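You operate a simulated robot arm through the tools that you are given. There is no shell and no other tool. Be economical: measure what you need, move in short steps, check, and stop when the job is done.

You are at the controls of a simulated robot arm. One attempt, no reset.

TASK
Scan the grey tag and code it by card: its pier's card into the black slot, then confirm.
Fine: the flight board gives the pier; turn the knob to RUSH before the green button.
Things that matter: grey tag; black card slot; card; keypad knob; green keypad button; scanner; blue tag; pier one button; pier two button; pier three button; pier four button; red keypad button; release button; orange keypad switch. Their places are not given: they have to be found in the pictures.

It is judged by the outcome, as a careful person would: the job done as asked, and still so three seconds after it is handed in. It fails if anything else is knocked over, pushed out of place, dropped, spilled or broken.

THE ROBOT
A 6-joint arm with a two-finger parallel gripper, fixed in place. Base frame: the origin is at the foot of the arm, x ahead of it, y to its left, z up; the work surface is at about z = 824. Readings come in mm, rad, newtons and seconds.
With the tool pointing down near the work surface it reaches from about 260 to 680 mm from the base axis. Its first joint turns from -1.152 to 1.152 rad. Payload 2.9 kg.
The tool frame sits at the grasp point between the pads (the TCP): z along the fingers, y along the line on which they close. The tips reach 30 mm beyond it. The gripper opens to 110 mm. The fingers are 20 mm wide and 10 mm thick; the gripper's body (48 by 112 mm) begins 55 mm behind the TCP.
Orientation is told as [roll, pitch, yaw] about the base's x, y, z axes, in that order, counted from this pose: with the fingers straight down and closing along the base's y, the tool's x points along the base's -x, its y along +y and its z along -z.

THE INTERFACE
- The arm moves only by the tool drive_tool. Its argument "moves" is a list that holds one entry, the list of rows, each a list of 7 numbers: the shift along the tool's x, y, z in units of 250 mm (1.0 is 250 mm), then the turn, a rotation vector about the tool's x, y, z in units of 45 degrees (1.0 is 45 degrees), then the gripper command, from -1 (fully open) to 1 (shut), values between in proportion. In form: [[[tx, ty, tz, rx, ry, rz, hand], ...]]. A call has 1 to 20 rows; each row is the pose to reach, as a shift and turn from the pose commanded when the call began, along the tool's axes at that moment. A call with a number of a shift or a turn outside -1 to 1 is refused whole. A row lasts 0.2 s, in which the tool goes at most 50 mm and 0.15 rad; a call with a longer step from one row to the next is refused whole, and so is a gripper value outside its range. Where a pose cannot be reached the arm comes as near as it can. A force on the tool above 90 N (or 10 N above the force at the start of the call, whichever is more), or a blocked arm, ends the call early, and 0.2 s more pass. Each finger travels about 108 mm/s and halts on what it meets, pressing with about 40 N; the grip force reading is that of the motor and also rises with nothing between the fingers. The clock runs only during rows and for 0.2 s after the last one: add rows that repeat a pose to give the fingers time. The reply holds the time, the measured pose of the TCP, the force on the tool along the base axes, the opening and the grip force, in the units named above and with some noise.
- Cameras (640 x 400 px; columns grow to the right, rows downward): "scene" is fixed at [70.5, 425.2, 1386.4]; the picture's right is [-0.84, -0.54, 0.00], its down [-0.30, 0.46, -0.84] and it looks along [0.46, -0.70, -0.55] (base axes); focal length 315 px, centre (320, 200). "wrist" rides on the gripper at [-36, 0, -57] in the tool frame; the picture's right is [0.00, -1.00, 0.00], its down [0.97, 0.00, -0.24] and it looks along [0.24, 0.00, 0.97] (tool axes); focal length 218 px, centre (320, 200).
- grab_frame(camera): a new picture of that camera. No time passes.
- pixel_to_xyz(camera, pixels): there is no depth. For up to 12 entries [column, row, z] of the newest picture of that camera ("zoom" is the newest enlarged one), the place [x, y] in the base frame at which the ray of that pixel passes the height z, good to about 3 mm. No time passes.
- enlarge(camera, box): a new picture of the part [left, top, right, bottom] of that camera's present view, enlarged. No time passes.
- finish_job(): hands the job in; it is judged then, once.

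Work in short steps. Measure before you move; look again where a grasp or a placing could have gone wrong, and mend it. You have 80 turns and 46 pictures in all, those below and enlarged ones among them. Open the gripper and draw the arm clear of the work before you hand the job in, unless the task says otherwise; then end with one line.

The tools are called as a command line: name --argument value ..., lists and objects as JSON in quotes. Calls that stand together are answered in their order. drive_tool: Moves the arm, as the interface text tells. Its arguments: {"type":"object","properties":{"moves":{"type":"array","items":{"type":"array","items":{"type":"array","items":{"type":"number"}}}}},"required":["moves"]} The other tools are called the same way: grab_frame (camera) takes a picture; pixel_to_xyz (camera, pixels) gives the place at which the rays of pixels pass given heights; enlarge (camera, box) takes an enlarged picture of a part of a camera's view; finish_job () hands the job in.

At the start:

```text
time_s: 0.0
ee_pos: [432.7, -78.4, 1119.4]
ee_rot: [-0.001, 0.0, -0.001]
wrist_force: [-0.2, -0.4, 0.0]
opening: 109.9
gripper_force: 0.1
```

scene: 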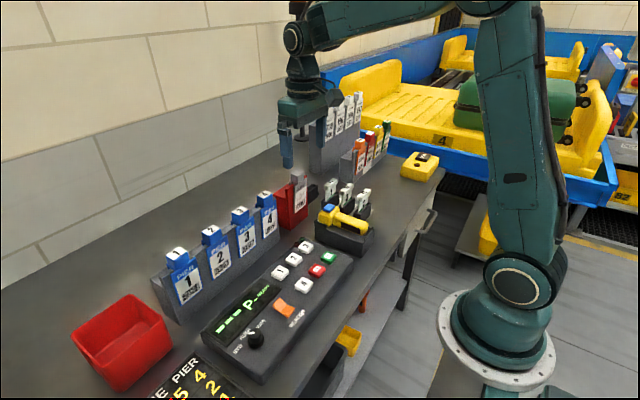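
wrist: 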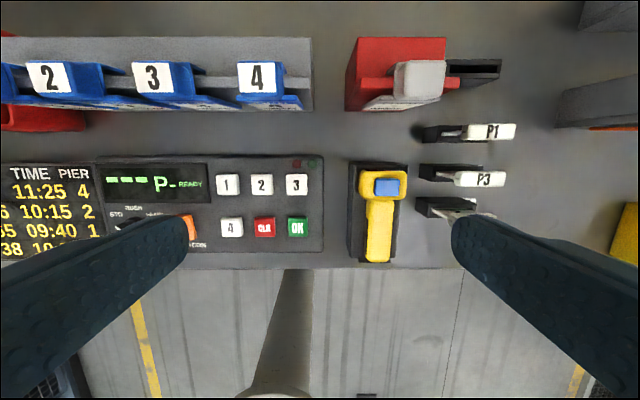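

The wrist view shows the keypad, the scanner (yellow, 380,210), a grey tag in a red holder (418,80) and cards P1, P3 by black slots. I enlarge these parts to read them.

enlarge --camera "wrist" --box '[330, 20, 560, 270]'

enlarge --camera "scene" --box '[260, 80, 460, 260]'

enlarge --camera "scene" --box '[140, 230, 360, 400]'

```text
1.60 times, centred on (445, 145) of wrist
```

zoom: 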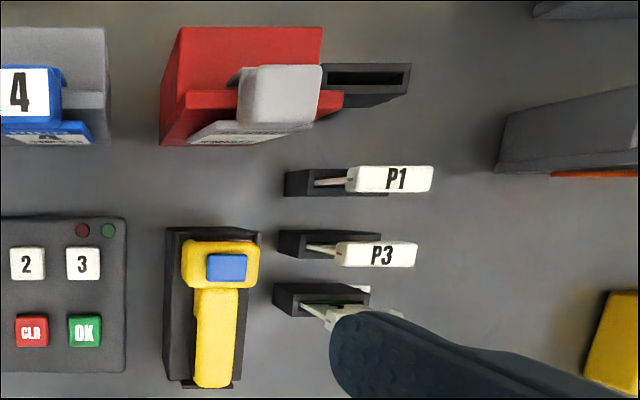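

```text
2.22 times, centred on (360, 170) of scene
```

zoom: 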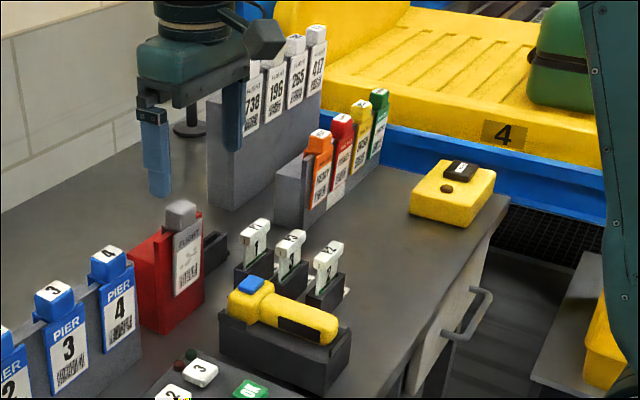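

```text
2.35 times, centred on (250, 315) of scene
```

zoom: 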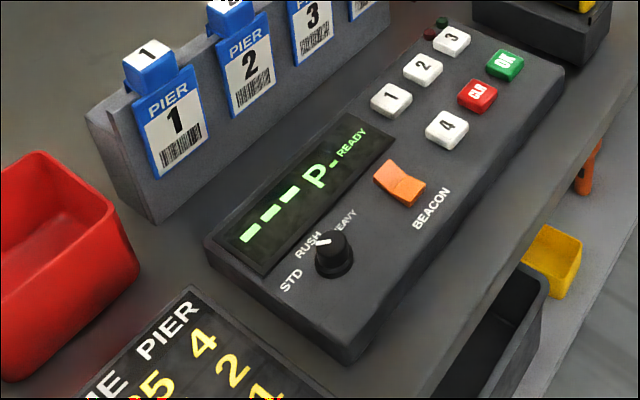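

I need the flight number on the grey tag and the flight board; enlarging further.

enlarge --camera "scene" --box '[270, 160, 390, 260]'

enlarge --camera "wrist" --box '[0, 150, 130, 260]'

```text
4.00 times, centred on (330, 210) of scene
```

zoom: 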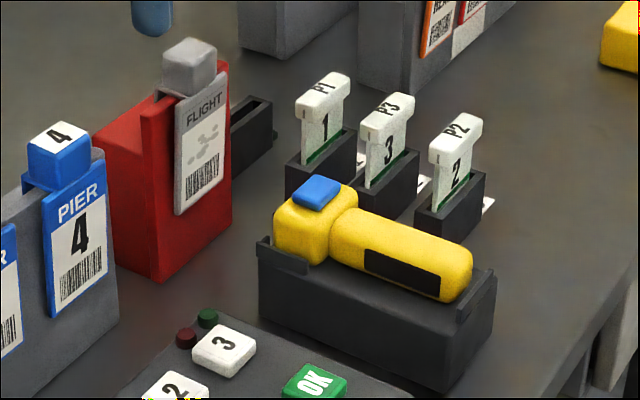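

```text
3.64 times, centred on (65, 205) of wrist
```

zoom: 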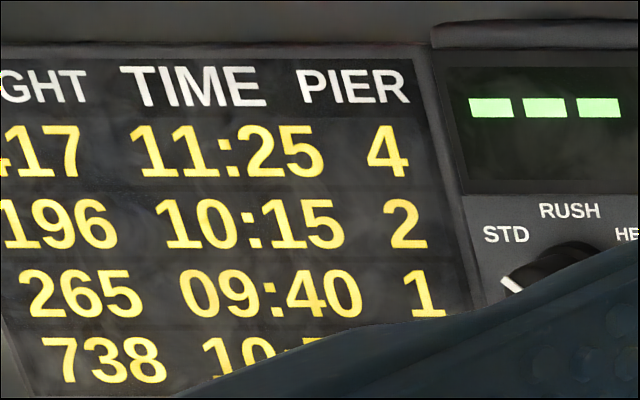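

The tag's printed number is smudged, so the scan must reveal the flight. I locate the main items at guessed heights.

pixel_to_xyz --camera "wrist" --pixels '[[386, 187, 900], [380, 240, 890], [380, 262, 824], [418, 75, 940], [473, 68, 860], [497, 131, 900], [478, 179, 900], [297, 228, 850], [130, 225, 850], [265, 78, 930], [445, 130, 870], [100, 190, 830]]'

pixel_to_xyz --camera "scene" --pixels '[[329, 208, 900], [370, 230, 890], [343, 250, 824], [317, 175, 940], [330, 190, 860], [350, 183, 900], [367, 188, 900], [384, 197, 900], [328, 258, 850], [255, 340, 850], [314, 266, 850]]'

```text
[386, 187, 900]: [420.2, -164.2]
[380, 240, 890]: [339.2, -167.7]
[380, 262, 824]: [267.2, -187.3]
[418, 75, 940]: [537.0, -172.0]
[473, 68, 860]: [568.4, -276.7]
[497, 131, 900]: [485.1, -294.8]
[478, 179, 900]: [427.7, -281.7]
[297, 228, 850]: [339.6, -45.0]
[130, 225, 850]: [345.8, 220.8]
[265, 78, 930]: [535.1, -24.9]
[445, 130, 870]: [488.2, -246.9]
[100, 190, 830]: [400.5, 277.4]
```

```text
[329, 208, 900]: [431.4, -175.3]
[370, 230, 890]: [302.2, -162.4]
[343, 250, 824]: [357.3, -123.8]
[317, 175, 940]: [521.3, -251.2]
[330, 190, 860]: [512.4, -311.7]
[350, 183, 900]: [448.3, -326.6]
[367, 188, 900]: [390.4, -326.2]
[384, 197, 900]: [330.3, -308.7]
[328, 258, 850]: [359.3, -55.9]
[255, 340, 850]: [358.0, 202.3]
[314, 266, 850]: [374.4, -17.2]
```

My pixel mapping was off for some scene points; re-querying with corrected pixels.

pixel_to_xyz --camera "scene" --pixels '[[297, 172, 940], [297, 172, 980], [331, 181, 900], [331, 181, 930], [347, 187, 900], [364, 193, 900], [364, 193, 930], [314, 186, 850], [314, 186, 870], [328, 257, 850], [255, 339, 860], [424, 160, 850]]'

pixel_to_xyz --camera "wrist" --pixels '[[418, 72, 960], [418, 72, 980], [495, 132, 900], [495, 132, 920], [477, 180, 900], [477, 180, 920], [473, 68, 850], [473, 68, 870], [297, 226, 860], [386, 187, 910], [380, 230, 900]]'

```text
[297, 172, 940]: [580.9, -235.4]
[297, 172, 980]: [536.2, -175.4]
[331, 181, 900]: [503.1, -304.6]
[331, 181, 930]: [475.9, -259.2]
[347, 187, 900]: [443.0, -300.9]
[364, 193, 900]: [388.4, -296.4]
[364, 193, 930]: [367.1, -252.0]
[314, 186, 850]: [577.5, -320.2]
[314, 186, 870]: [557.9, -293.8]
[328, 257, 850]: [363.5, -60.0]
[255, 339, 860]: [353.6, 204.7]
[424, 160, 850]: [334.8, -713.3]
```

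```text
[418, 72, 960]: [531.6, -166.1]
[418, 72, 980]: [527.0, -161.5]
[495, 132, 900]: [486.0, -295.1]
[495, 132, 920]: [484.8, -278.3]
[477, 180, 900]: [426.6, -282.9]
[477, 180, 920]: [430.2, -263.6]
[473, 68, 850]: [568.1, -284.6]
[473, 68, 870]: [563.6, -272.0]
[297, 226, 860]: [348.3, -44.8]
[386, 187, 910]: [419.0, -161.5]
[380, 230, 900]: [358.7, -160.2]
```

Heights are triangulated: button (420,-162,~910), tag top (527,-160,~985), cards ~z 912. I move over the scanner/tag for a closer view of the scanner's front.

drive_tool --moves '[[[-0.12, -0.12, 0, 0, 0, 0, -1], [-0.24, -0.24, 0, 0, 0, 0, -1], [-0.36, -0.32, 0, 0, 0, 0, -1], [-0.36, -0.32, 0, 0, 0, 0, -1]]]'

grab_frame --camera "wrist"

```text
time_s: 1.0
ee_pos: [523.2, -161.3, 1119.7]
ee_rot: [0.001, 0.0, 0.0]
wrist_force: [-0.1, 0.4, -0.8]
opening: 110.1
gripper_force: 0.1
```

```text
38 pictures are left
```

wrist: 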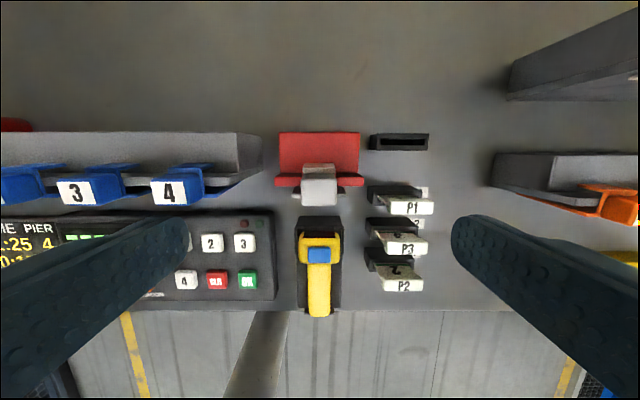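

enlarge --camera "wrist" --box '[260, 120, 450, 330]'

```text
1.90 times, centred on (355, 225) of wrist
```

zoom: 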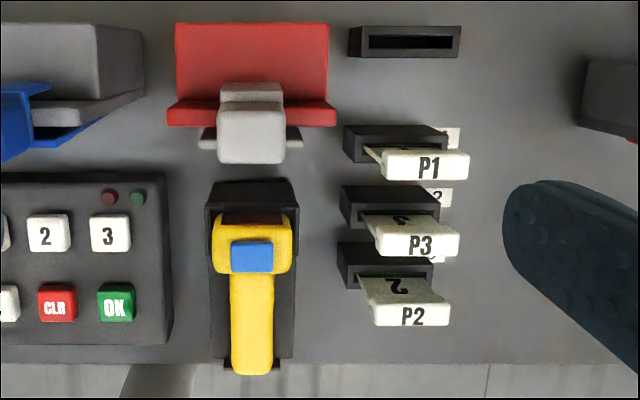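

The scanner's window (dark red, zoom 252,217) faces +x toward the grey tag at the same y (~-160). I'll close the fingers, go over the blue button and try pressing it in place.

pixel_to_xyz --camera "zoom" --pixels '[[252, 256, 910], [252, 217, 895], [250, 330, 895], [250, 140, 985], [425, 168, 912], [418, 244, 912], [412, 315, 912], [412, 42, 870], [116, 303, 850], [110, 232, 850]]'

drive_tool --moves '[[[0.14, 0, 0, 0, 0, 0, 0], [0.28, 0, 0, 0, 0, 0, 1], [0.408, -0.002, 0, 0, 0, 0, 1], [0.408, -0.002, 0.18, 0, 0, 0, 1], [0.408, -0.002, 0.36, 0, 0, 0, 1], [0.408, -0.002, 0.54, 0, 0, 0, 1], [0.408, -0.002, 0.63, 0, 0, 0, 1], [0.408, -0.002, 0.63, 0, 0, 0, 1]]]'

grab_frame --camera "wrist"

enlarge --camera "scene" --box '[250, 150, 410, 250]'

```text
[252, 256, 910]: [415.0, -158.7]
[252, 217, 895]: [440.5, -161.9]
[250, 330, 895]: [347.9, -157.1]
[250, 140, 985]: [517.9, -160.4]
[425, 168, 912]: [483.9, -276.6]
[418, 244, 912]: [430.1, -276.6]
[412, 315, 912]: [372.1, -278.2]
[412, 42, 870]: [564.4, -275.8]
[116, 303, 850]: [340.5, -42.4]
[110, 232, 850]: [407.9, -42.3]
```

```text
time_s: 2.8
ee_pos: [421.9, -156.4, 959.3]
ee_rot: [0.001, 0.0, 0.002]
wrist_force: [0.7, 0.1, -0.5]
opening: 0.0
gripper_force: 37.6
```

```text
36 pictures are left
```

wrist: 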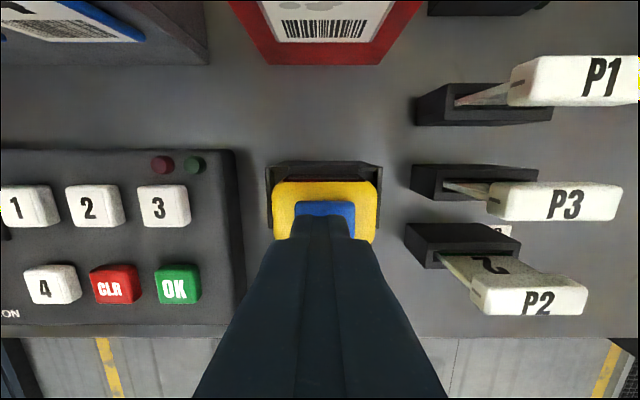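

```text
4.00 times, centred on (330, 200) of scene
```

zoom: 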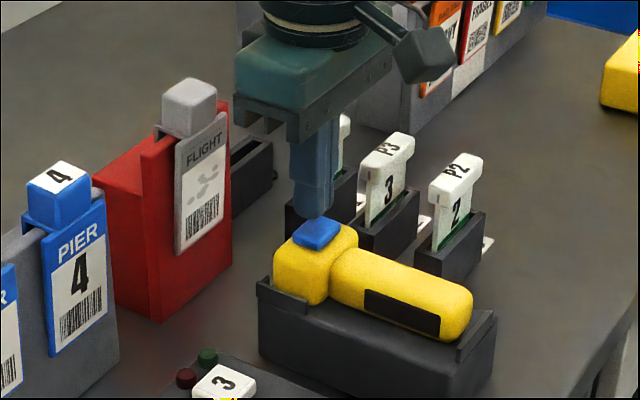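

Fingertips are at z≈929 just over the blue button (~910). I press down slowly and come back.

drive_tool --moves '[[[0.015, -0.01, 0.03, 0, 0, 0, 1], [0.015, -0.01, 0.05, 0, 0, 0, 1], [0.015, -0.01, 0.07, 0, 0, 0, 1], [0.015, -0.01, 0.07, 0, 0, 0, 1]]]'

enlarge --camera "scene" --box '[160, 150, 400, 380]'

```text
time_s: 3.8
ee_pos: [416.7, -160.0, 943.3]
ee_rot: [0.0, -0.001, 0.0]
wrist_force: [0.9, 0.5, 1.0]
opening: 0.0
gripper_force: 37.8
```

```text
1.74 times, centred on (280, 265) of scene
```

zoom: 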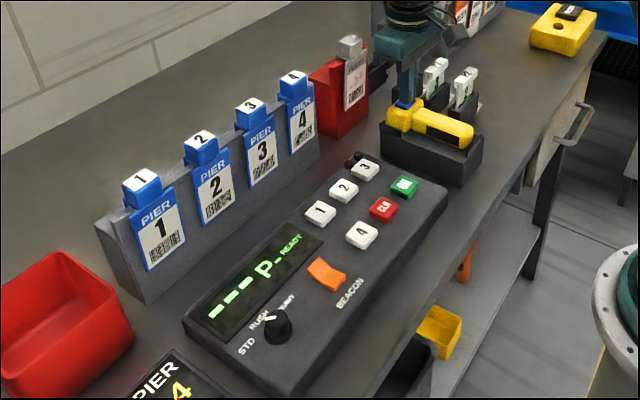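

No contact force yet (TCP z 943). I go on down in small steps.

drive_tool --moves '[[[0, 0, 0.012, 0, 0, 0, 1], [0, 0, 0.024, 0, 0, 0, 1], [0, 0, 0.032, 0, 0, 0, 1], [0, 0, 0.032, 0, 0, 0, 1]]]'

enlarge --camera "scene" --box '[180, 170, 380, 360]'

```text
time_s: 4.8
ee_pos: [418.9, -161.6, 938.2]
ee_rot: [-0.001, -0.004, 0.001]
wrist_force: [-15.1, 5.7, 49.2]
opening: 0.0
gripper_force: 37.7
```

```text
2.11 times, centred on (280, 265) of scene
```

zoom: 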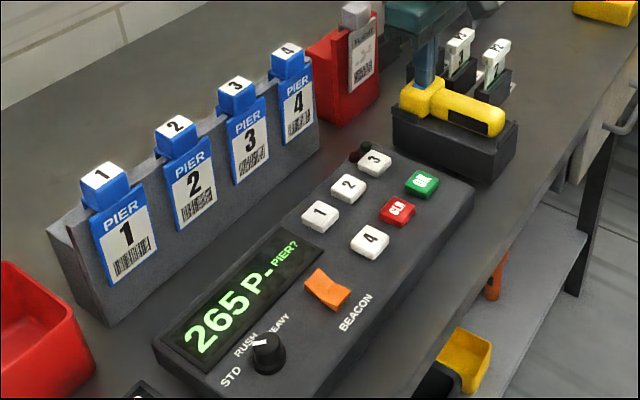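

The display shows "265 P- PIER?": flight 265, and the board gives pier 1. I lift off and go look closely at card P1, its stand and the slot, with the gripper opened.

drive_tool --moves '[[[0, 0, -0.15, 0, 0, 0, 1], [0, 0, -0.33, 0, 0, 0, 1], [-0.1, -0.15, -0.36, 0, 0, 0, 1], [-0.2, -0.3, -0.36, 0, 0, 0, 0], [-0.24, -0.46, -0.36, 0, 0, 0, -1], [-0.24, -0.46, -0.36, 0, 0, 0, -1]]]'

grab_frame --camera "wrist"

enlarge --camera "scene" --box '[270, 150, 400, 240]'

```text
time_s: 6.2
ee_pos: [476.6, -279.2, 1024.1]
ee_rot: [0.0, 0.0, -0.001]
wrist_force: [-0.6, -0.5, 0.0]
opening: 110.2
gripper_force: 0.0
```

```text
32 pictures are left
```

wrist: 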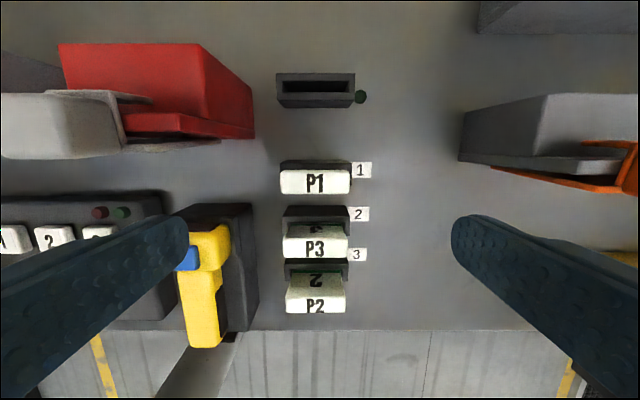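

```text
4.44 times, centred on (335, 195) of scene
```

zoom: 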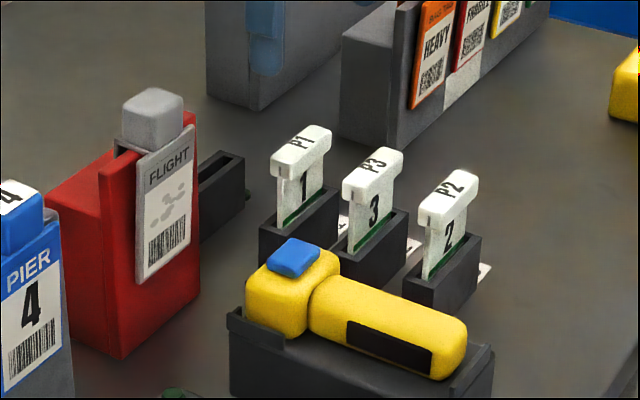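

Clear view: P1 handle cols 280–351, rows 171–194; slot opening cols 284–348, rows 82–94. I measure at several heights and check against the scene view.

pixel_to_xyz --camera "wrist" --pixels '[[280, 182, 915], [351, 182, 915], [316, 171, 915], [316, 194, 915], [316, 88, 870], [316, 88, 880], [284, 88, 870], [348, 88, 870], [316, 82, 870], [316, 94, 870], [316, 163, 870], [316, 171, 870]]'

pixel_to_xyz --camera "zoom" --pixels '[[300, 142, 905], [300, 142, 915], [300, 142, 925], [222, 168, 865], [222, 168, 875], [222, 168, 885], [337, 192, 860], [337, 192, 870], [262, 228, 860], [262, 228, 870], [302, 222, 865], [300, 165, 900]]'

```text
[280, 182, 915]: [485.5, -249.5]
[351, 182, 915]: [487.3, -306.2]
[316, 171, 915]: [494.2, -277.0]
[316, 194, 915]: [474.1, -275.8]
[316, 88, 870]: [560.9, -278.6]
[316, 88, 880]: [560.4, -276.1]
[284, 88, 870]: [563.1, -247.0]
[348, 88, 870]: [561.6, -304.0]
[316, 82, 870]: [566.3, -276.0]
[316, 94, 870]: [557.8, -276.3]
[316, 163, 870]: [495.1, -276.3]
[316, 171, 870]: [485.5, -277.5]
```

```text
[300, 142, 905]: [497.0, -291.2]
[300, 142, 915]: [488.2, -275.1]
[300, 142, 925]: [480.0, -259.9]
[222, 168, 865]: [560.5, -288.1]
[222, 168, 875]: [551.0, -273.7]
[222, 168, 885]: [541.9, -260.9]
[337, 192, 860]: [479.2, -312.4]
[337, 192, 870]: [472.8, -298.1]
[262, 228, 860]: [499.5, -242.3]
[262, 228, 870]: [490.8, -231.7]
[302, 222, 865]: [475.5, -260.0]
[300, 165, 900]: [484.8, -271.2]
```

Handle centre ≈(485,-277.5), top z≈914, 56 mm wide; slot centre ≈(561,-276.5), top z≈870. I descend with 80 mm opening straddling the handle in y.

drive_tool --moves '[[[-0.034, 0.006, 0, 0, 0, 0, -0.45], [-0.034, 0.006, 0.18, 0, 0, 0, -0.45], [-0.034, 0.006, 0.34, 0, 0, 0, -0.45], [-0.034, 0.006, 0.46, 0, 0, 0, -0.45], [-0.034, 0.006, 0.46, 0, 0, 0, -0.45]]]'

grab_frame --camera "wrist"

enlarge --camera "scene" --box '[270, 150, 400, 240]'

```text
time_s: 7.4
ee_pos: [486.3, -275.6, 910.0]
ee_rot: [-0.001, 0.001, 0.0]
wrist_force: [0.1, 0.2, -1.0]
opening: 80.0
gripper_force: 0.1
```

```text
30 pictures are left
```

wrist: 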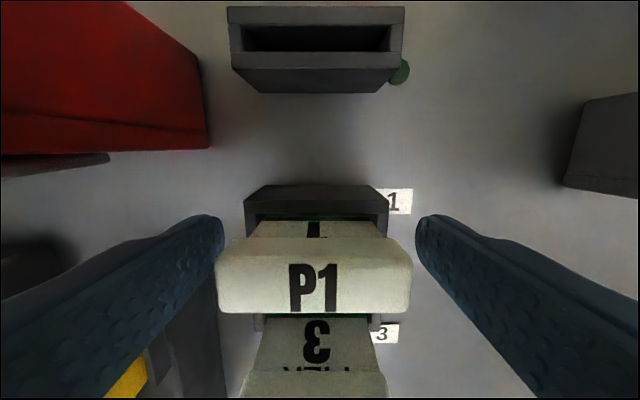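

```text
4.44 times, centred on (335, 195) of scene
```

zoom: 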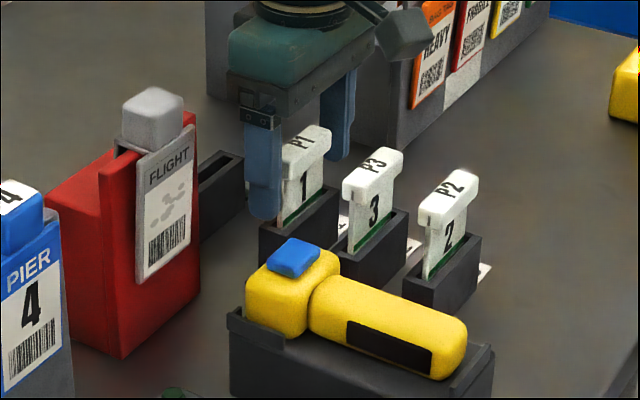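

The handle sits between the fingers, about 1.5 mm to +y. I shift, lower 3 mm, and close.

drive_tool --moves '[[[0.002, 0.006, 0.012, 0, 0, 0, -0.45], [0.002, 0.006, 0.012, 0, 0, 0, -0.2], [0.002, 0.006, 0.012, 0, 0, 0, 0.2], [0.002, 0.006, 0.012, 0, 0, 0, 0.2], [0.002, 0.006, 0.012, 0, 0, 0, 0.2]]]'

grab_frame --camera "wrist"

```text
time_s: 8.6
ee_pos: [486.0, -275.0, 907.7]
ee_rot: [0.0, 0.0, 0.001]
wrist_force: [0.0, -1.0, -0.1]
opening: 53.3
gripper_force: 39.6
```

```text
28 pictures are left
```

wrist: 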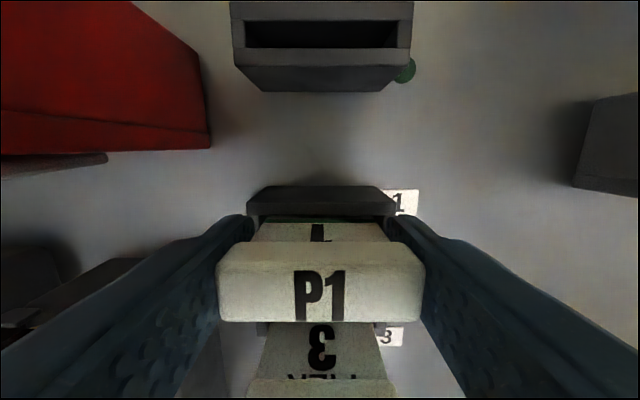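

Gripped (opening 53.3, force ~40). Lift 75 mm straight up and check.

drive_tool --moves '[[[0, 0, -0.08, 0, 0, 0, 0.4], [0, 0, -0.16, 0, 0, 0, 0.4], [0, 0, -0.24, 0, 0, 0, 0.4], [0, 0, -0.3, 0, 0, 0, 0.4], [0, 0, -0.3, 0, 0, 0, 0.4]]]'

grab_frame --camera "wrist"

enlarge --camera "scene" --box '[270, 140, 400, 230]'

```text
time_s: 9.8
ee_pos: [486.8, -275.0, 981.4]
ee_rot: [0.001, 0.002, 0.001]
wrist_force: [-0.5, 0.8, -0.8]
opening: 53.4
gripper_force: 40.6
```

```text
27 pictures are left
```

wrist: 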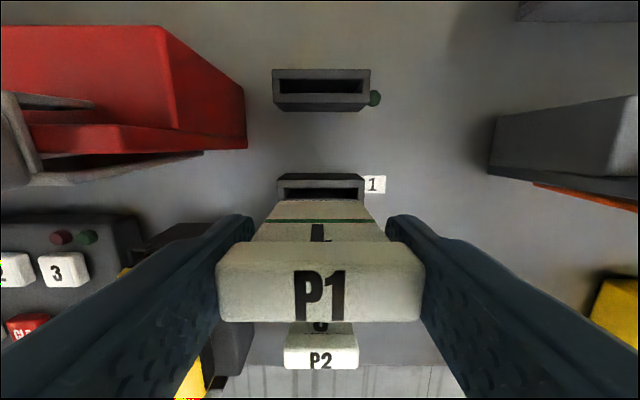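

```text
4.44 times, centred on (335, 185) of scene
```

zoom: 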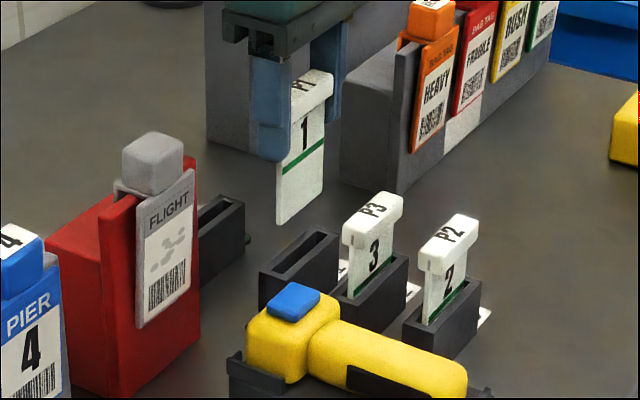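

The card is out cleanly. Comparing the empty stand opening (321,~193) and the slot opening (321,87) in this one picture gives the needed shift.

enlarge --camera "wrist" --box '[250, 60, 400, 210]'

pixel_to_xyz --camera "wrist" --pixels '[[279, 87, 870], [362, 87, 870], [321, 80, 870], [321, 93, 870], [285, 193, 870], [357, 193, 870], [321, 187, 870], [321, 199, 870], [321, 69, 870], [321, 103, 870], [246, 145, 880]]'

```text
2.67 times, centred on (325, 135) of wrist
```

zoom: 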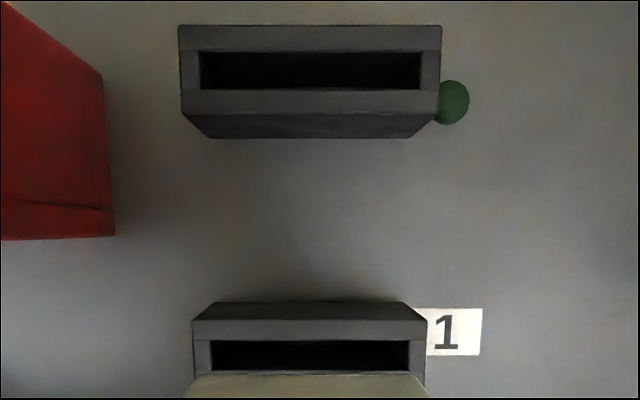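

```text
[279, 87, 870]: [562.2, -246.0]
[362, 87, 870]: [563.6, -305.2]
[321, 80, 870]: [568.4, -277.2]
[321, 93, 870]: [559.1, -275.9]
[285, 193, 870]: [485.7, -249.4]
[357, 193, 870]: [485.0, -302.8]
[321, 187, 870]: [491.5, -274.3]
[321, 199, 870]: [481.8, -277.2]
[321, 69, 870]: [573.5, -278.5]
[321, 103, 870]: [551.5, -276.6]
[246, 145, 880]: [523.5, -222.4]
```

Shift required ≈ +78.3 mm in x, ~0 in y. I move at this height, then check the blade over the slot.

drive_tool --moves '[[[-0.16, 0, 0, 0, 0, 0, 0.4], [-0.312, 0, 0, 0, 0, 0, 0.4], [-0.312, 0, 0.06, 0, 0, 0, 0.4], [-0.312, 0, 0.06, 0, 0, 0, 0.4]]]'

enlarge --camera "wrist" --box '[220, 130, 420, 260]'

enlarge --camera "scene" --box '[270, 140, 370, 220]'

```text
time_s: 10.8
ee_pos: [563.5, -276.6, 968.6]
ee_rot: [-0.001, 0.0, 0.001]
wrist_force: [-0.3, 0.4, 0.1]
opening: 53.1
gripper_force: 39.9
```

```text
3.08 times, centred on (320, 195) of wrist
```

zoom: 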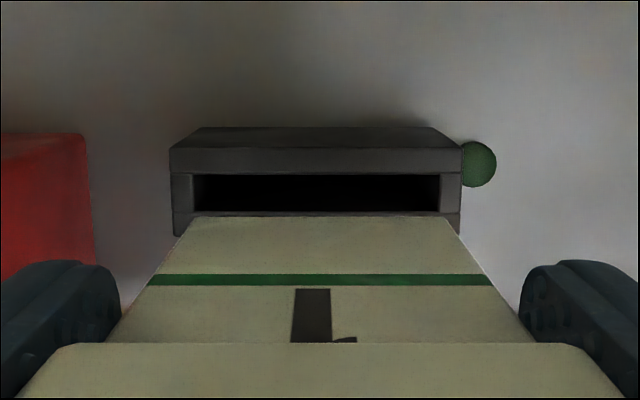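

```text
5.00 times, centred on (320, 180) of scene
```

zoom: 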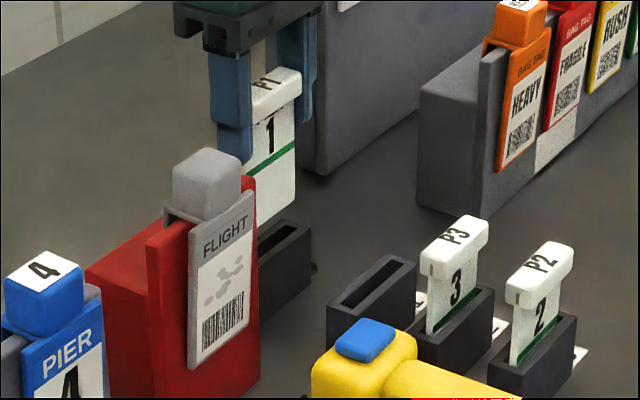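

Blade is centred over the slot (blade edge cols 190–450, opening 193–440), ~1 mm y correction. I lower slowly in steps, watching the force.

drive_tool --moves '[[[-0.002, 0.003, 0.04, 0, 0, 0, 0.4], [-0.002, 0.003, 0.07, 0, 0, 0, 0.4], [-0.002, 0.003, 0.1, 0, 0, 0, 0.4], [-0.002, 0.003, 0.12, 0, 0, 0, 0.4], [-0.002, 0.003, 0.12, 0, 0, 0, 0.4]]]'

enlarge --camera "wrist" --box '[220, 130, 420, 260]'

enlarge --camera "scene" --box '[270, 140, 370, 220]'

```text
time_s: 12.0
ee_pos: [564.3, -274.4, 937.9]
ee_rot: [-0.002, -0.002, 0.0]
wrist_force: [7.0, -1.7, 1.1]
opening: 53.5
gripper_force: 39.7
```

```text
3.08 times, centred on (320, 195) of wrist
```

zoom: 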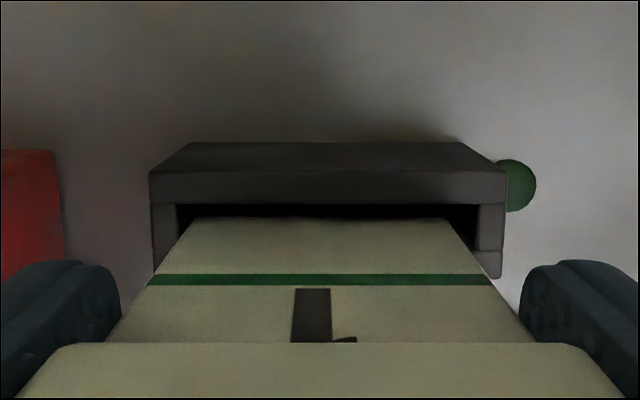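

```text
5.00 times, centred on (320, 180) of scene
```

zoom: 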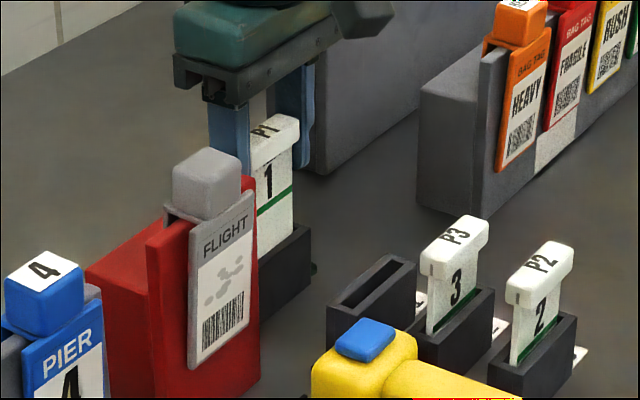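

The blade has entered the slot; a slight +7 N x force suggests I shift +1 mm in x. Continue down 25 mm.

drive_tool --moves '[[[-0.005, 0, 0.0, 0, 0, 0, 0.4], [-0.005, 0, 0.04, 0, 0, 0, 0.4], [-0.005, 0, 0.08, 0, 0, 0, 0.4], [-0.005, 0, 0.1, 0, 0, 0, 0.4], [-0.005, 0, 0.1, 0, 0, 0, 0.4]]]'

enlarge --camera "scene" --box '[160, 150, 380, 360]'

```text
time_s: 13.2
ee_pos: [564.2, -272.7, 912.2]
ee_rot: [-0.002, 0.002, 0.0]
wrist_force: [-1.7, 1.1, 2.0]
opening: 53.3
gripper_force: 40.0
```

```text
1.90 times, centred on (270, 255) of scene
```

zoom: 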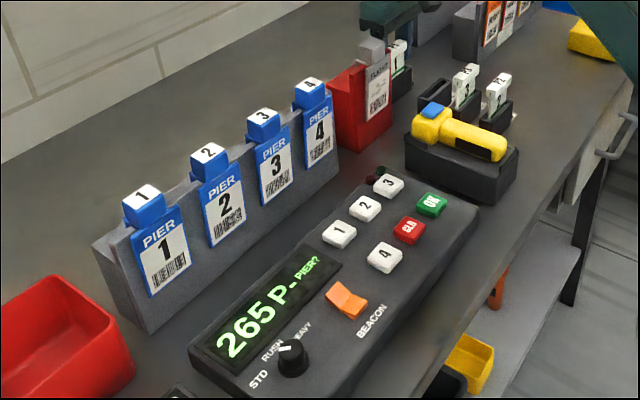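

Not read yet ("P-"). I go down further in small steps to seat it.

drive_tool --moves '[[[0, 0, 0.016, 0, 0, 0, 0.4], [0, 0, 0.028, 0, 0, 0, 0.4], [0, 0, 0.04, 0, 0, 0, 0.4], [0, 0, 0.04, 0, 0, 0, 0.4]]]'

enlarge --camera "scene" --box '[160, 150, 380, 360]'

```text
time_s: 14.2
ee_pos: [564.9, -272.4, 903.9]
ee_rot: [-0.003, -0.007, 0.002]
wrist_force: [-2.0, 6.8, 28.8]
opening: 53.2
gripper_force: 40.1
```

```text
1.90 times, centred on (270, 255) of scene
```

zoom: 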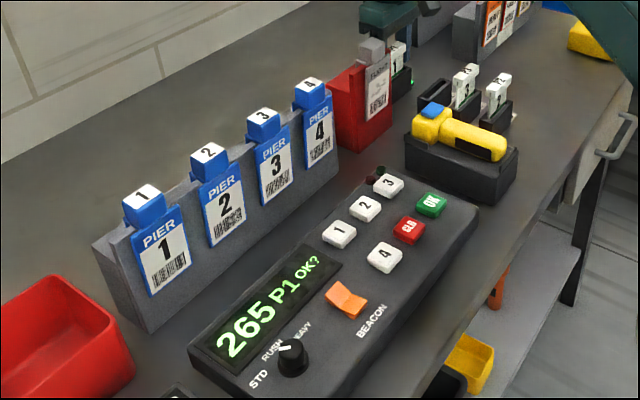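

Display now "265 P1 OK?". I release with a small opening, rise straight up, then travel to view the knob.

drive_tool --moves '[[[0, 0, 0.02, 0, 0, 0, 0.1], [0, 0, 0.02, 0, 0, 0, -0.22], [0, 0, 0.02, 0, 0, 0, -0.22], [0, 0, -0.1, 0, 0, 0, -0.22], [0, 0, -0.28, 0, 0, 0, -0.22], [0, 0, -0.46, 0, 0, 0, -0.22], [0, 0, -0.64, 0, 0, 0, -0.22], [0.14, 0.13, -0.66, 0, 0, 0, -0.22], [0.28, 0.26, -0.66, 0, 0, 0, -0.22], [0.4, 0.4, -0.66, 0, 0, 0, -0.22], [0.52, 0.54, -0.66, 0, 0, 0, -0.22], [0.64, 0.68, -0.66, 0, 0, 0, -0.22], [0.76, 0.82, -0.66, 0, 0, 0, -0.22], [0.84, 0.98, -0.66, 0, 0, 0, -0.22], [0.84, 0.98, -0.66, 0, 0, 0, -0.22]]]'

enlarge --camera "scene" --box '[240, 130, 400, 240]'

grab_frame --camera "wrist"

```text
time_s: 17.4
ee_pos: [355.1, -26.6, 1071.2]
ee_rot: [-0.001, -0.001, 0.001]
wrist_force: [0.8, -0.5, -0.8]
opening: 67.2
gripper_force: 0.0
```

```text
3.64 times, centred on (320, 185) of scene
```

zoom: 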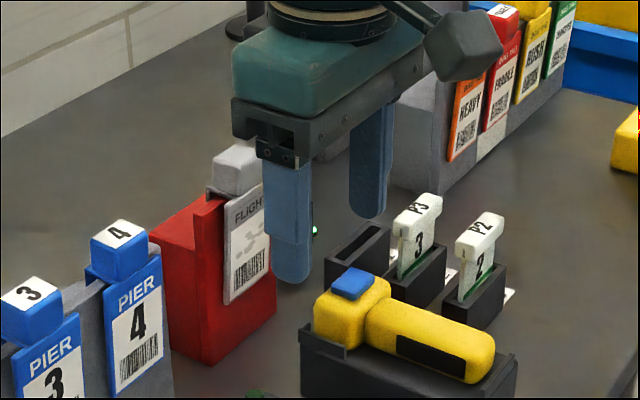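

```text
17 pictures are left
```

wrist: 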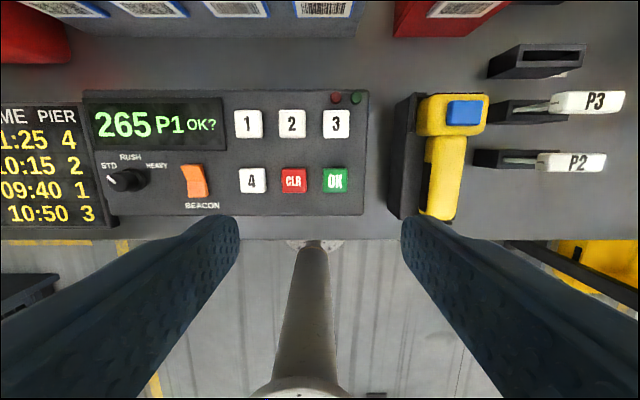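

The card is seated (green lamp lit). The knob is at wrist (127,178) with its pointer to STD (upper-left); RUSH is straight up (+x). Locate it, and the OK button.

pixel_to_xyz --camera "wrist" --pixels '[[127, 179, 850], [127, 179, 860], [127, 179, 870], [108, 168, 850], [130, 158, 848], [335, 180, 855], [335, 180, 865]]'

drive_tool --moves '[[[0.06, 0.15, 0, 0, 0, 0, -0.22], [0.06, 0.3, 0, 0, 0, 0, -0.22], [0.06, 0.45, 0, 0, 0, 0, -0.22], [0.06, 0.6, 0, 0, 0, 0, -0.22], [0.06, 0.74, 0.04, 0, 0, 0, -0.22], [0.06, 0.84, 0.12, 0, 0, 0, -0.22], [0.06, 0.84, 0.24, 0, 0, 0, -0.22], [0.06, 0.84, 0.24, 0, 0, 0, -0.22]]]'

grab_frame --camera "wrist"

```text
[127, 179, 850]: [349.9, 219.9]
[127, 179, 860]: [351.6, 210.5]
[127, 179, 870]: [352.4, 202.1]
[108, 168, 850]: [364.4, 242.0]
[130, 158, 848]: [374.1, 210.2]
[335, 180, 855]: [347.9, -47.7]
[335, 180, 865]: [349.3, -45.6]
```

```text
time_s: 19.2
ee_pos: [342.3, 182.2, 1007.2]
ee_rot: [0.0, 0.0, 0.0]
wrist_force: [0.3, 1.2, 0.6]
opening: 67.2
gripper_force: 0.0
```

```text
16 pictures are left
```

wrist: 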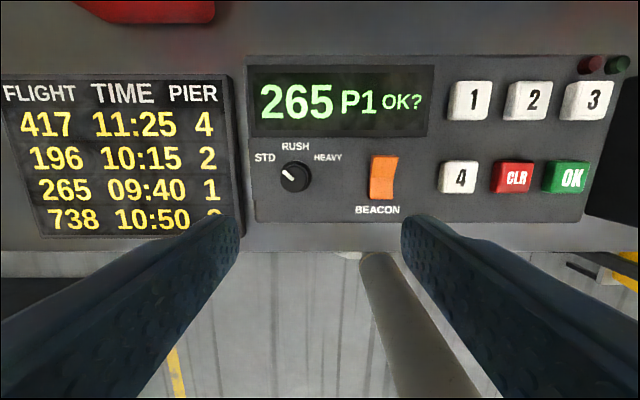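

Board confirmed: 265 → pier 1. I zoom on the knob to measure its centre and pointer angle.

enlarge --camera "wrist" --box '[246, 130, 346, 210]'

pixel_to_xyz --camera "wrist" --pixels '[[296, 178, 850], [296, 177, 865], [265, 157, 848], [296, 147, 848], [328, 157, 848], [281, 178, 850], [312, 178, 850]]'

```text
5.00 times, centred on (296, 170) of wrist
```

zoom: 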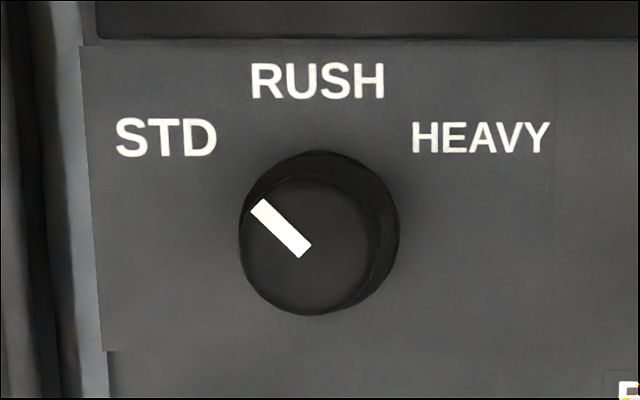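

```text
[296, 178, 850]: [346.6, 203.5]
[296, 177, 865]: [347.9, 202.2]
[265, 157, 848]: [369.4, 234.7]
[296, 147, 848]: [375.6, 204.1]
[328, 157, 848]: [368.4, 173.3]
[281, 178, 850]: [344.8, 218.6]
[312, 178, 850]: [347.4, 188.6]
```

Pointer is at -45°, RUSH at 0°. I check the panel height by triangulating the STD label and knob top with the scene view.

pixel_to_xyz --camera "scene" --pixels '[[237.7, 349.4, 830], [237.7, 349.4, 840], [237.7, 349.4, 850], [237.7, 349.4, 860], [254.2, 333.5, 860], [254.2, 333.5, 870]]'

pixel_to_xyz --camera "wrist" --pixels '[[265, 157, 840], [265, 157, 850], [265, 157, 860], [294, 179, 860], [294, 179, 870], [294, 179, 880]]'

```text
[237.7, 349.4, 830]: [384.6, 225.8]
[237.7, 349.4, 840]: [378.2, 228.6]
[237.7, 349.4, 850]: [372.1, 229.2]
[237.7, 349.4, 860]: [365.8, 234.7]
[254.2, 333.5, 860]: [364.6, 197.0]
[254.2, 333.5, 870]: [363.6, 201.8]
```

```text
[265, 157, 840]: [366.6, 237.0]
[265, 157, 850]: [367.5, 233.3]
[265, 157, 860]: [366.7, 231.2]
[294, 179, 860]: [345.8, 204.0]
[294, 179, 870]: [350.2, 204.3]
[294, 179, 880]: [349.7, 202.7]
```

Panel is at z≈856, knob axis ≈(347.5,203.7). I pre-rotate -22.5° and descend to tips ≈863 (TCP 893), then check before gripping.

drive_tool --moves '[[[-0.021, 0.086, 0.0, 0, 0, -0.17, -0.22], [-0.021, 0.086, 0.12, 0, 0, -0.34, -0.22], [-0.021, 0.086, 0.28, 0, 0, -0.5, -0.22], [-0.021, 0.086, 0.4, 0, 0, -0.5, -0.22], [-0.021, 0.086, 0.457, 0, 0, -0.5, -0.22], [-0.021, 0.086, 0.457, 0, 0, -0.5, -0.22]]]'

grab_frame --camera "wrist"

enlarge --camera "scene" --box '[190, 270, 330, 370]'

```text
time_s: 20.6
ee_pos: [346.0, 205.5, 894.4]
ee_rot: [0.0, -0.001, 0.393]
wrist_force: [0.3, -0.4, 0.0]
opening: 67.1
gripper_force: 0.1
```

```text
14 pictures are left
```

wrist: 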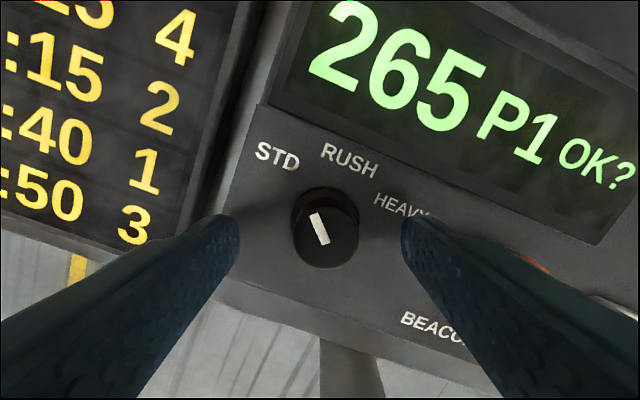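

```text
4.00 times, centred on (260, 320) of scene
```

zoom: 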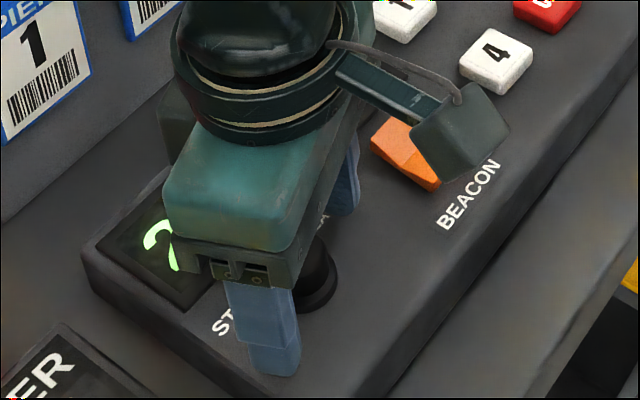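

Knob centred at col ~326, ~2 mm toward tool -y; row matches. I shift, close on it, then turn +45° clockwise.

drive_tool --moves '[[[0, -0.009, 0.006, 0, 0, 0, -0.22], [0, -0.009, 0.006, 0, 0, 0, 0.2], [0, -0.009, 0.006, 0, 0, 0, 0.7], [0, -0.009, 0.006, 0, 0, 0, 0.8], [0, -0.009, 0.006, 0, 0, 0, 0.8]]]'

grab_frame --camera "wrist"

```text
time_s: 21.8
ee_pos: [345.4, 203.3, 893.2]
ee_rot: [-0.001, -0.001, 0.393]
wrist_force: [-1.5, 2.8, -1.2]
opening: 28.5
gripper_force: 45.1
```

```text
12 pictures are left
```

wrist: 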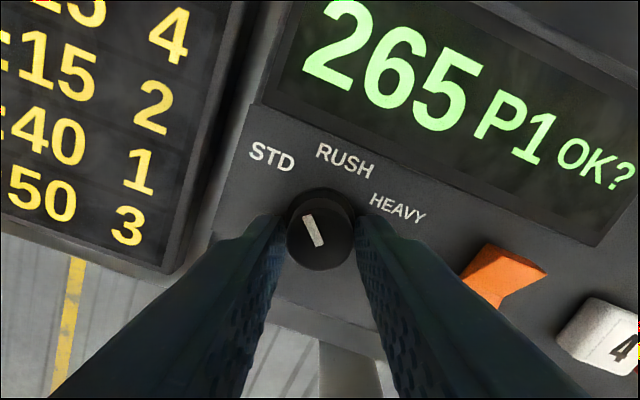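

Gripped at 28.5 mm. Turn by 45° clockwise seen from above (tool +z) and look.

drive_tool --moves '[[[0, 0, 0, 0, 0, 0.17, 0.8], [0, 0, 0, 0, 0, 0.34, 0.8], [0, 0, 0, 0, 0, 0.51, 0.8], [0, 0, 0, 0, 0, 0.68, 0.8], [0, 0, 0, 0, 0, 0.85, 0.8], [0, 0, 0, 0, 0, 1.0, 0.8], [0, 0, 0, 0, 0, 1.0, 0.8]]]'

grab_frame --camera "wrist"

```text
time_s: 23.4
ee_pos: [346.0, 206.0, 892.3]
ee_rot: [0.011, 0.004, -0.388]
wrist_force: [-2.3, 35.4, 6.1]
opening: 28.1
gripper_force: 44.7
```

```text
11 pictures are left
```

wrist: 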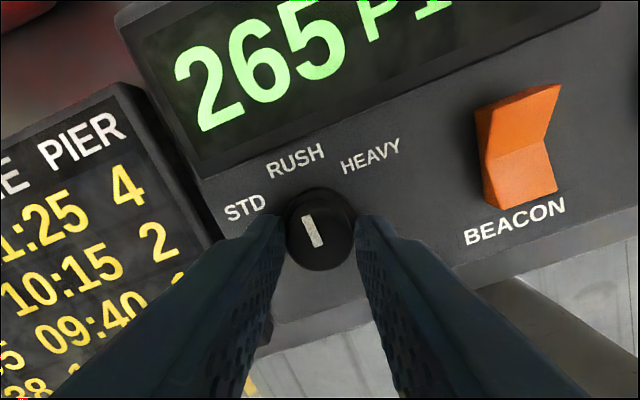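

The pointer now aims at RUSH. I open, rise and check.

drive_tool --moves '[[[0, 0, 0, 0, 0, 0, 0.4], [0, 0, 0, 0, 0, 0, 0], [0, 0, 0, 0, 0, 0, -0.1], [0, 0, -0.12, 0, 0, 0, -0.1], [0, 0, -0.28, 0, 0, -0.15, -0.1], [0, 0, -0.44, 0, 0, -0.32, -0.1], [0, 0, -0.44, 0, 0, -0.5, -0.1], [0, 0, -0.44, 0, 0, -0.5, -0.1]]]'

grab_frame --camera "wrist"

```text
time_s: 25.2
ee_pos: [345.2, 200.9, 1002.2]
ee_rot: [0.002, 0.0, 0.001]
wrist_force: [0.1, -0.2, 0.1]
opening: 60.4
gripper_force: 0.0
```

```text
10 pictures are left
```

wrist: 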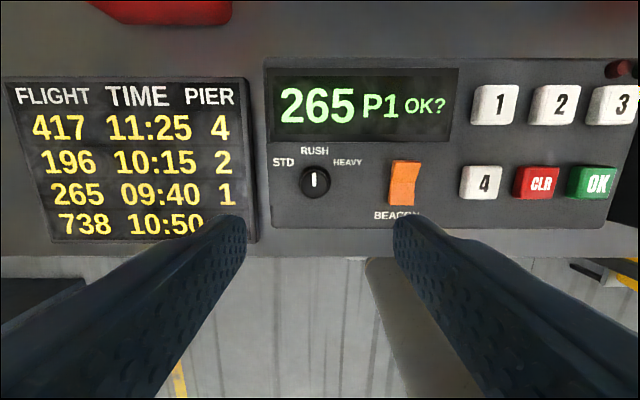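

The knob points to RUSH and the display still shows "265 P1 OK?". I close the fingers and move above the green button (~(349,-46)).

drive_tool --moves '[[[-0.01, -0.16, 0, 0, 0, 0, 0.3], [-0.01, -0.33, 0, 0, 0, 0, 0.8], [-0.01, -0.5, 0, 0, 0, 0, 1], [-0.01, -0.67, 0, 0, 0, 0, 1], [-0.01, -0.84, 0, 0, 0, 0, 1], [-0.01, -0.985, 0, 0, 0, 0, 1], [-0.01, -0.985, 0.16, 0, 0, 0, 1], [-0.01, -0.985, 0.3, 0, 0, 0, 1], [-0.01, -0.985, 0.3, 0, 0, 0, 1]]]'

grab_frame --camera "wrist"

```text
time_s: 27.2
ee_pos: [348.9, -40.7, 927.4]
ee_rot: [0.0, -0.001, 0.0]
wrist_force: [0.1, -0.3, -0.6]
opening: 0.1
gripper_force: 37.6
```

```text
9 pictures are left
```

wrist: 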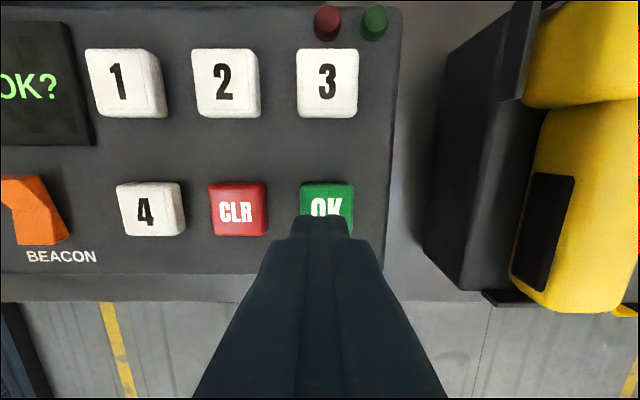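

OK button centre is about (327,208); I get its exact place.

pixel_to_xyz --camera "wrist" --pixels '[[327, 208, 865], [237, 208, 865], [327, 183, 865], [327, 183, 860]]'

```text
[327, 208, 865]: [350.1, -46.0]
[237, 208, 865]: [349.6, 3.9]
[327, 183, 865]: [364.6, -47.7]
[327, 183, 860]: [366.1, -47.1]
```

Target (351,-45.5); tips are at z≈897, button top ≈866. I step down to make contact and press.

drive_tool --moves '[[[-0.008, -0.018, 0, 0, 0, 0, 1], [-0.008, -0.018, 0.08, 0, 0, 0, 1], [-0.008, -0.018, 0.11, 0, 0, 0, 1], [-0.008, -0.018, 0.125, 0, 0, 0, 1], [-0.008, -0.018, 0.135, 0, 0, 0, 1], [-0.008, -0.018, 0.135, 0, 0, 0, 1]]]'

enlarge --camera "scene" --box '[190, 230, 350, 360]'

```text
time_s: 28.6
ee_pos: [351.0, -48.6, 895.6]
ee_rot: [0.001, -0.001, 0.001]
wrist_force: [-1.2, 1.2, 1.4]
opening: 0.0
gripper_force: 37.1
```

```text
3.08 times, centred on (270, 295) of scene
```

zoom: 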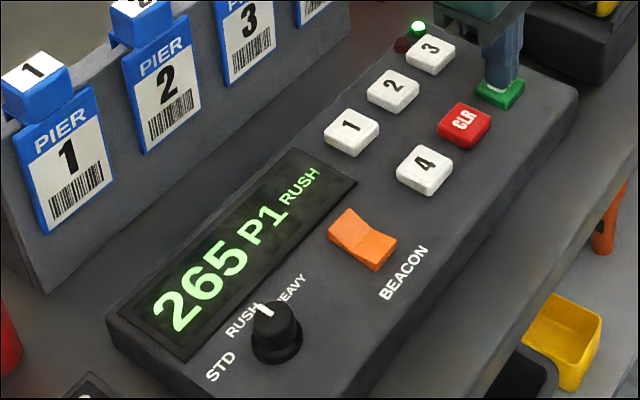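

The display shows "265 P1 RUSH" with the green lamp lit: confirmed. I rise clear and open.

drive_tool --moves '[[[0, 0, -0.15, 0, 0, 0, 1], [0, 0, -0.33, 0, 0, 0, 1], [0, 0, -0.51, 0, 0, 0, 0.3], [0, 0, -0.69, 0, 0, 0, -0.4], [0, 0, -0.8, 0, 0, 0, -1], [0, 0, -0.8, 0, 0, 0, -1], [0, 0, -0.8, 0, 0, 0, -1]]]'

grab_frame --camera "scene"

grab_frame --camera "wrist"

```text
time_s: 30.2
ee_pos: [351.2, -46.1, 1092.8]
ee_rot: [0.0, 0.0, 0.0]
wrist_force: [-0.7, 0.6, -0.2]
opening: 110.1
gripper_force: 0.0
```

```text
7 pictures are left
```

scene: 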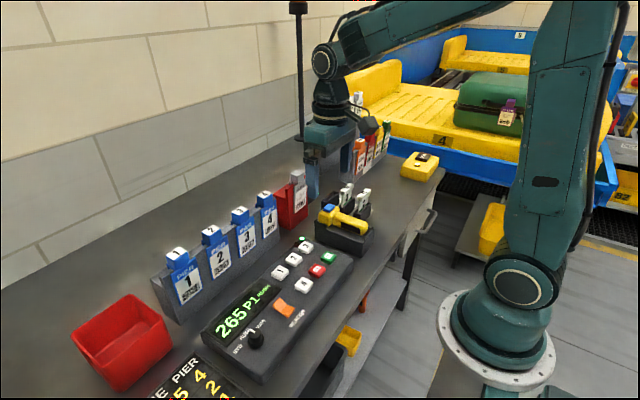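

```text
6 pictures are left
```

wrist: 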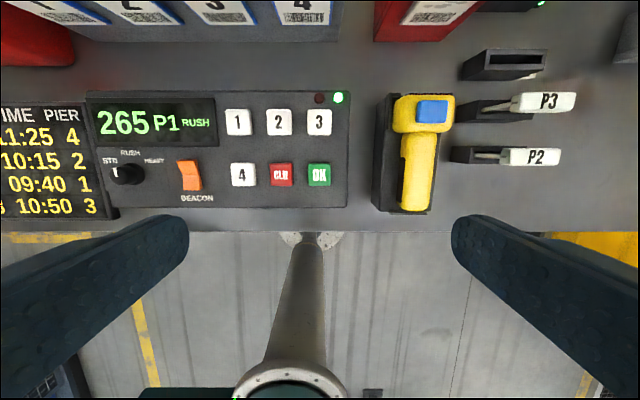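

All is in order, but the knob's pointer is hard to read here; one enlarged check.

enlarge --camera "wrist" --box '[85, 90, 225, 210]'

enlarge --camera "scene" --box '[190, 160, 390, 370]'

```text
3.33 times, centred on (155, 150) of wrist
```

zoom: 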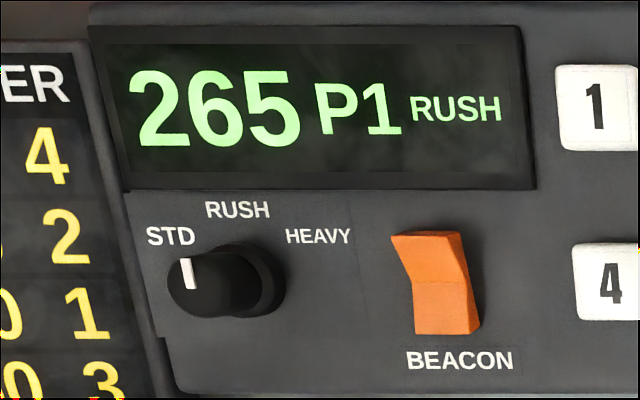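

```text
1.90 times, centred on (290, 265) of scene
```

zoom: 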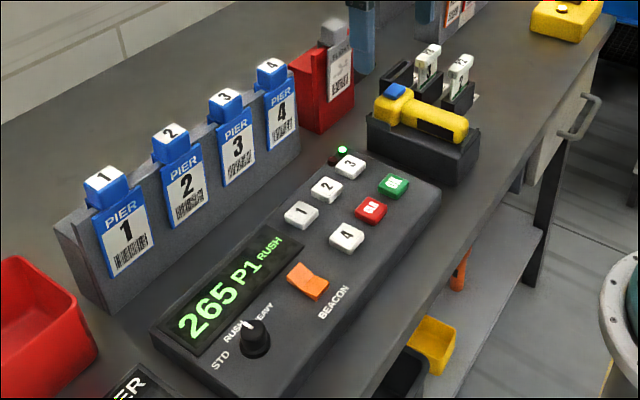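

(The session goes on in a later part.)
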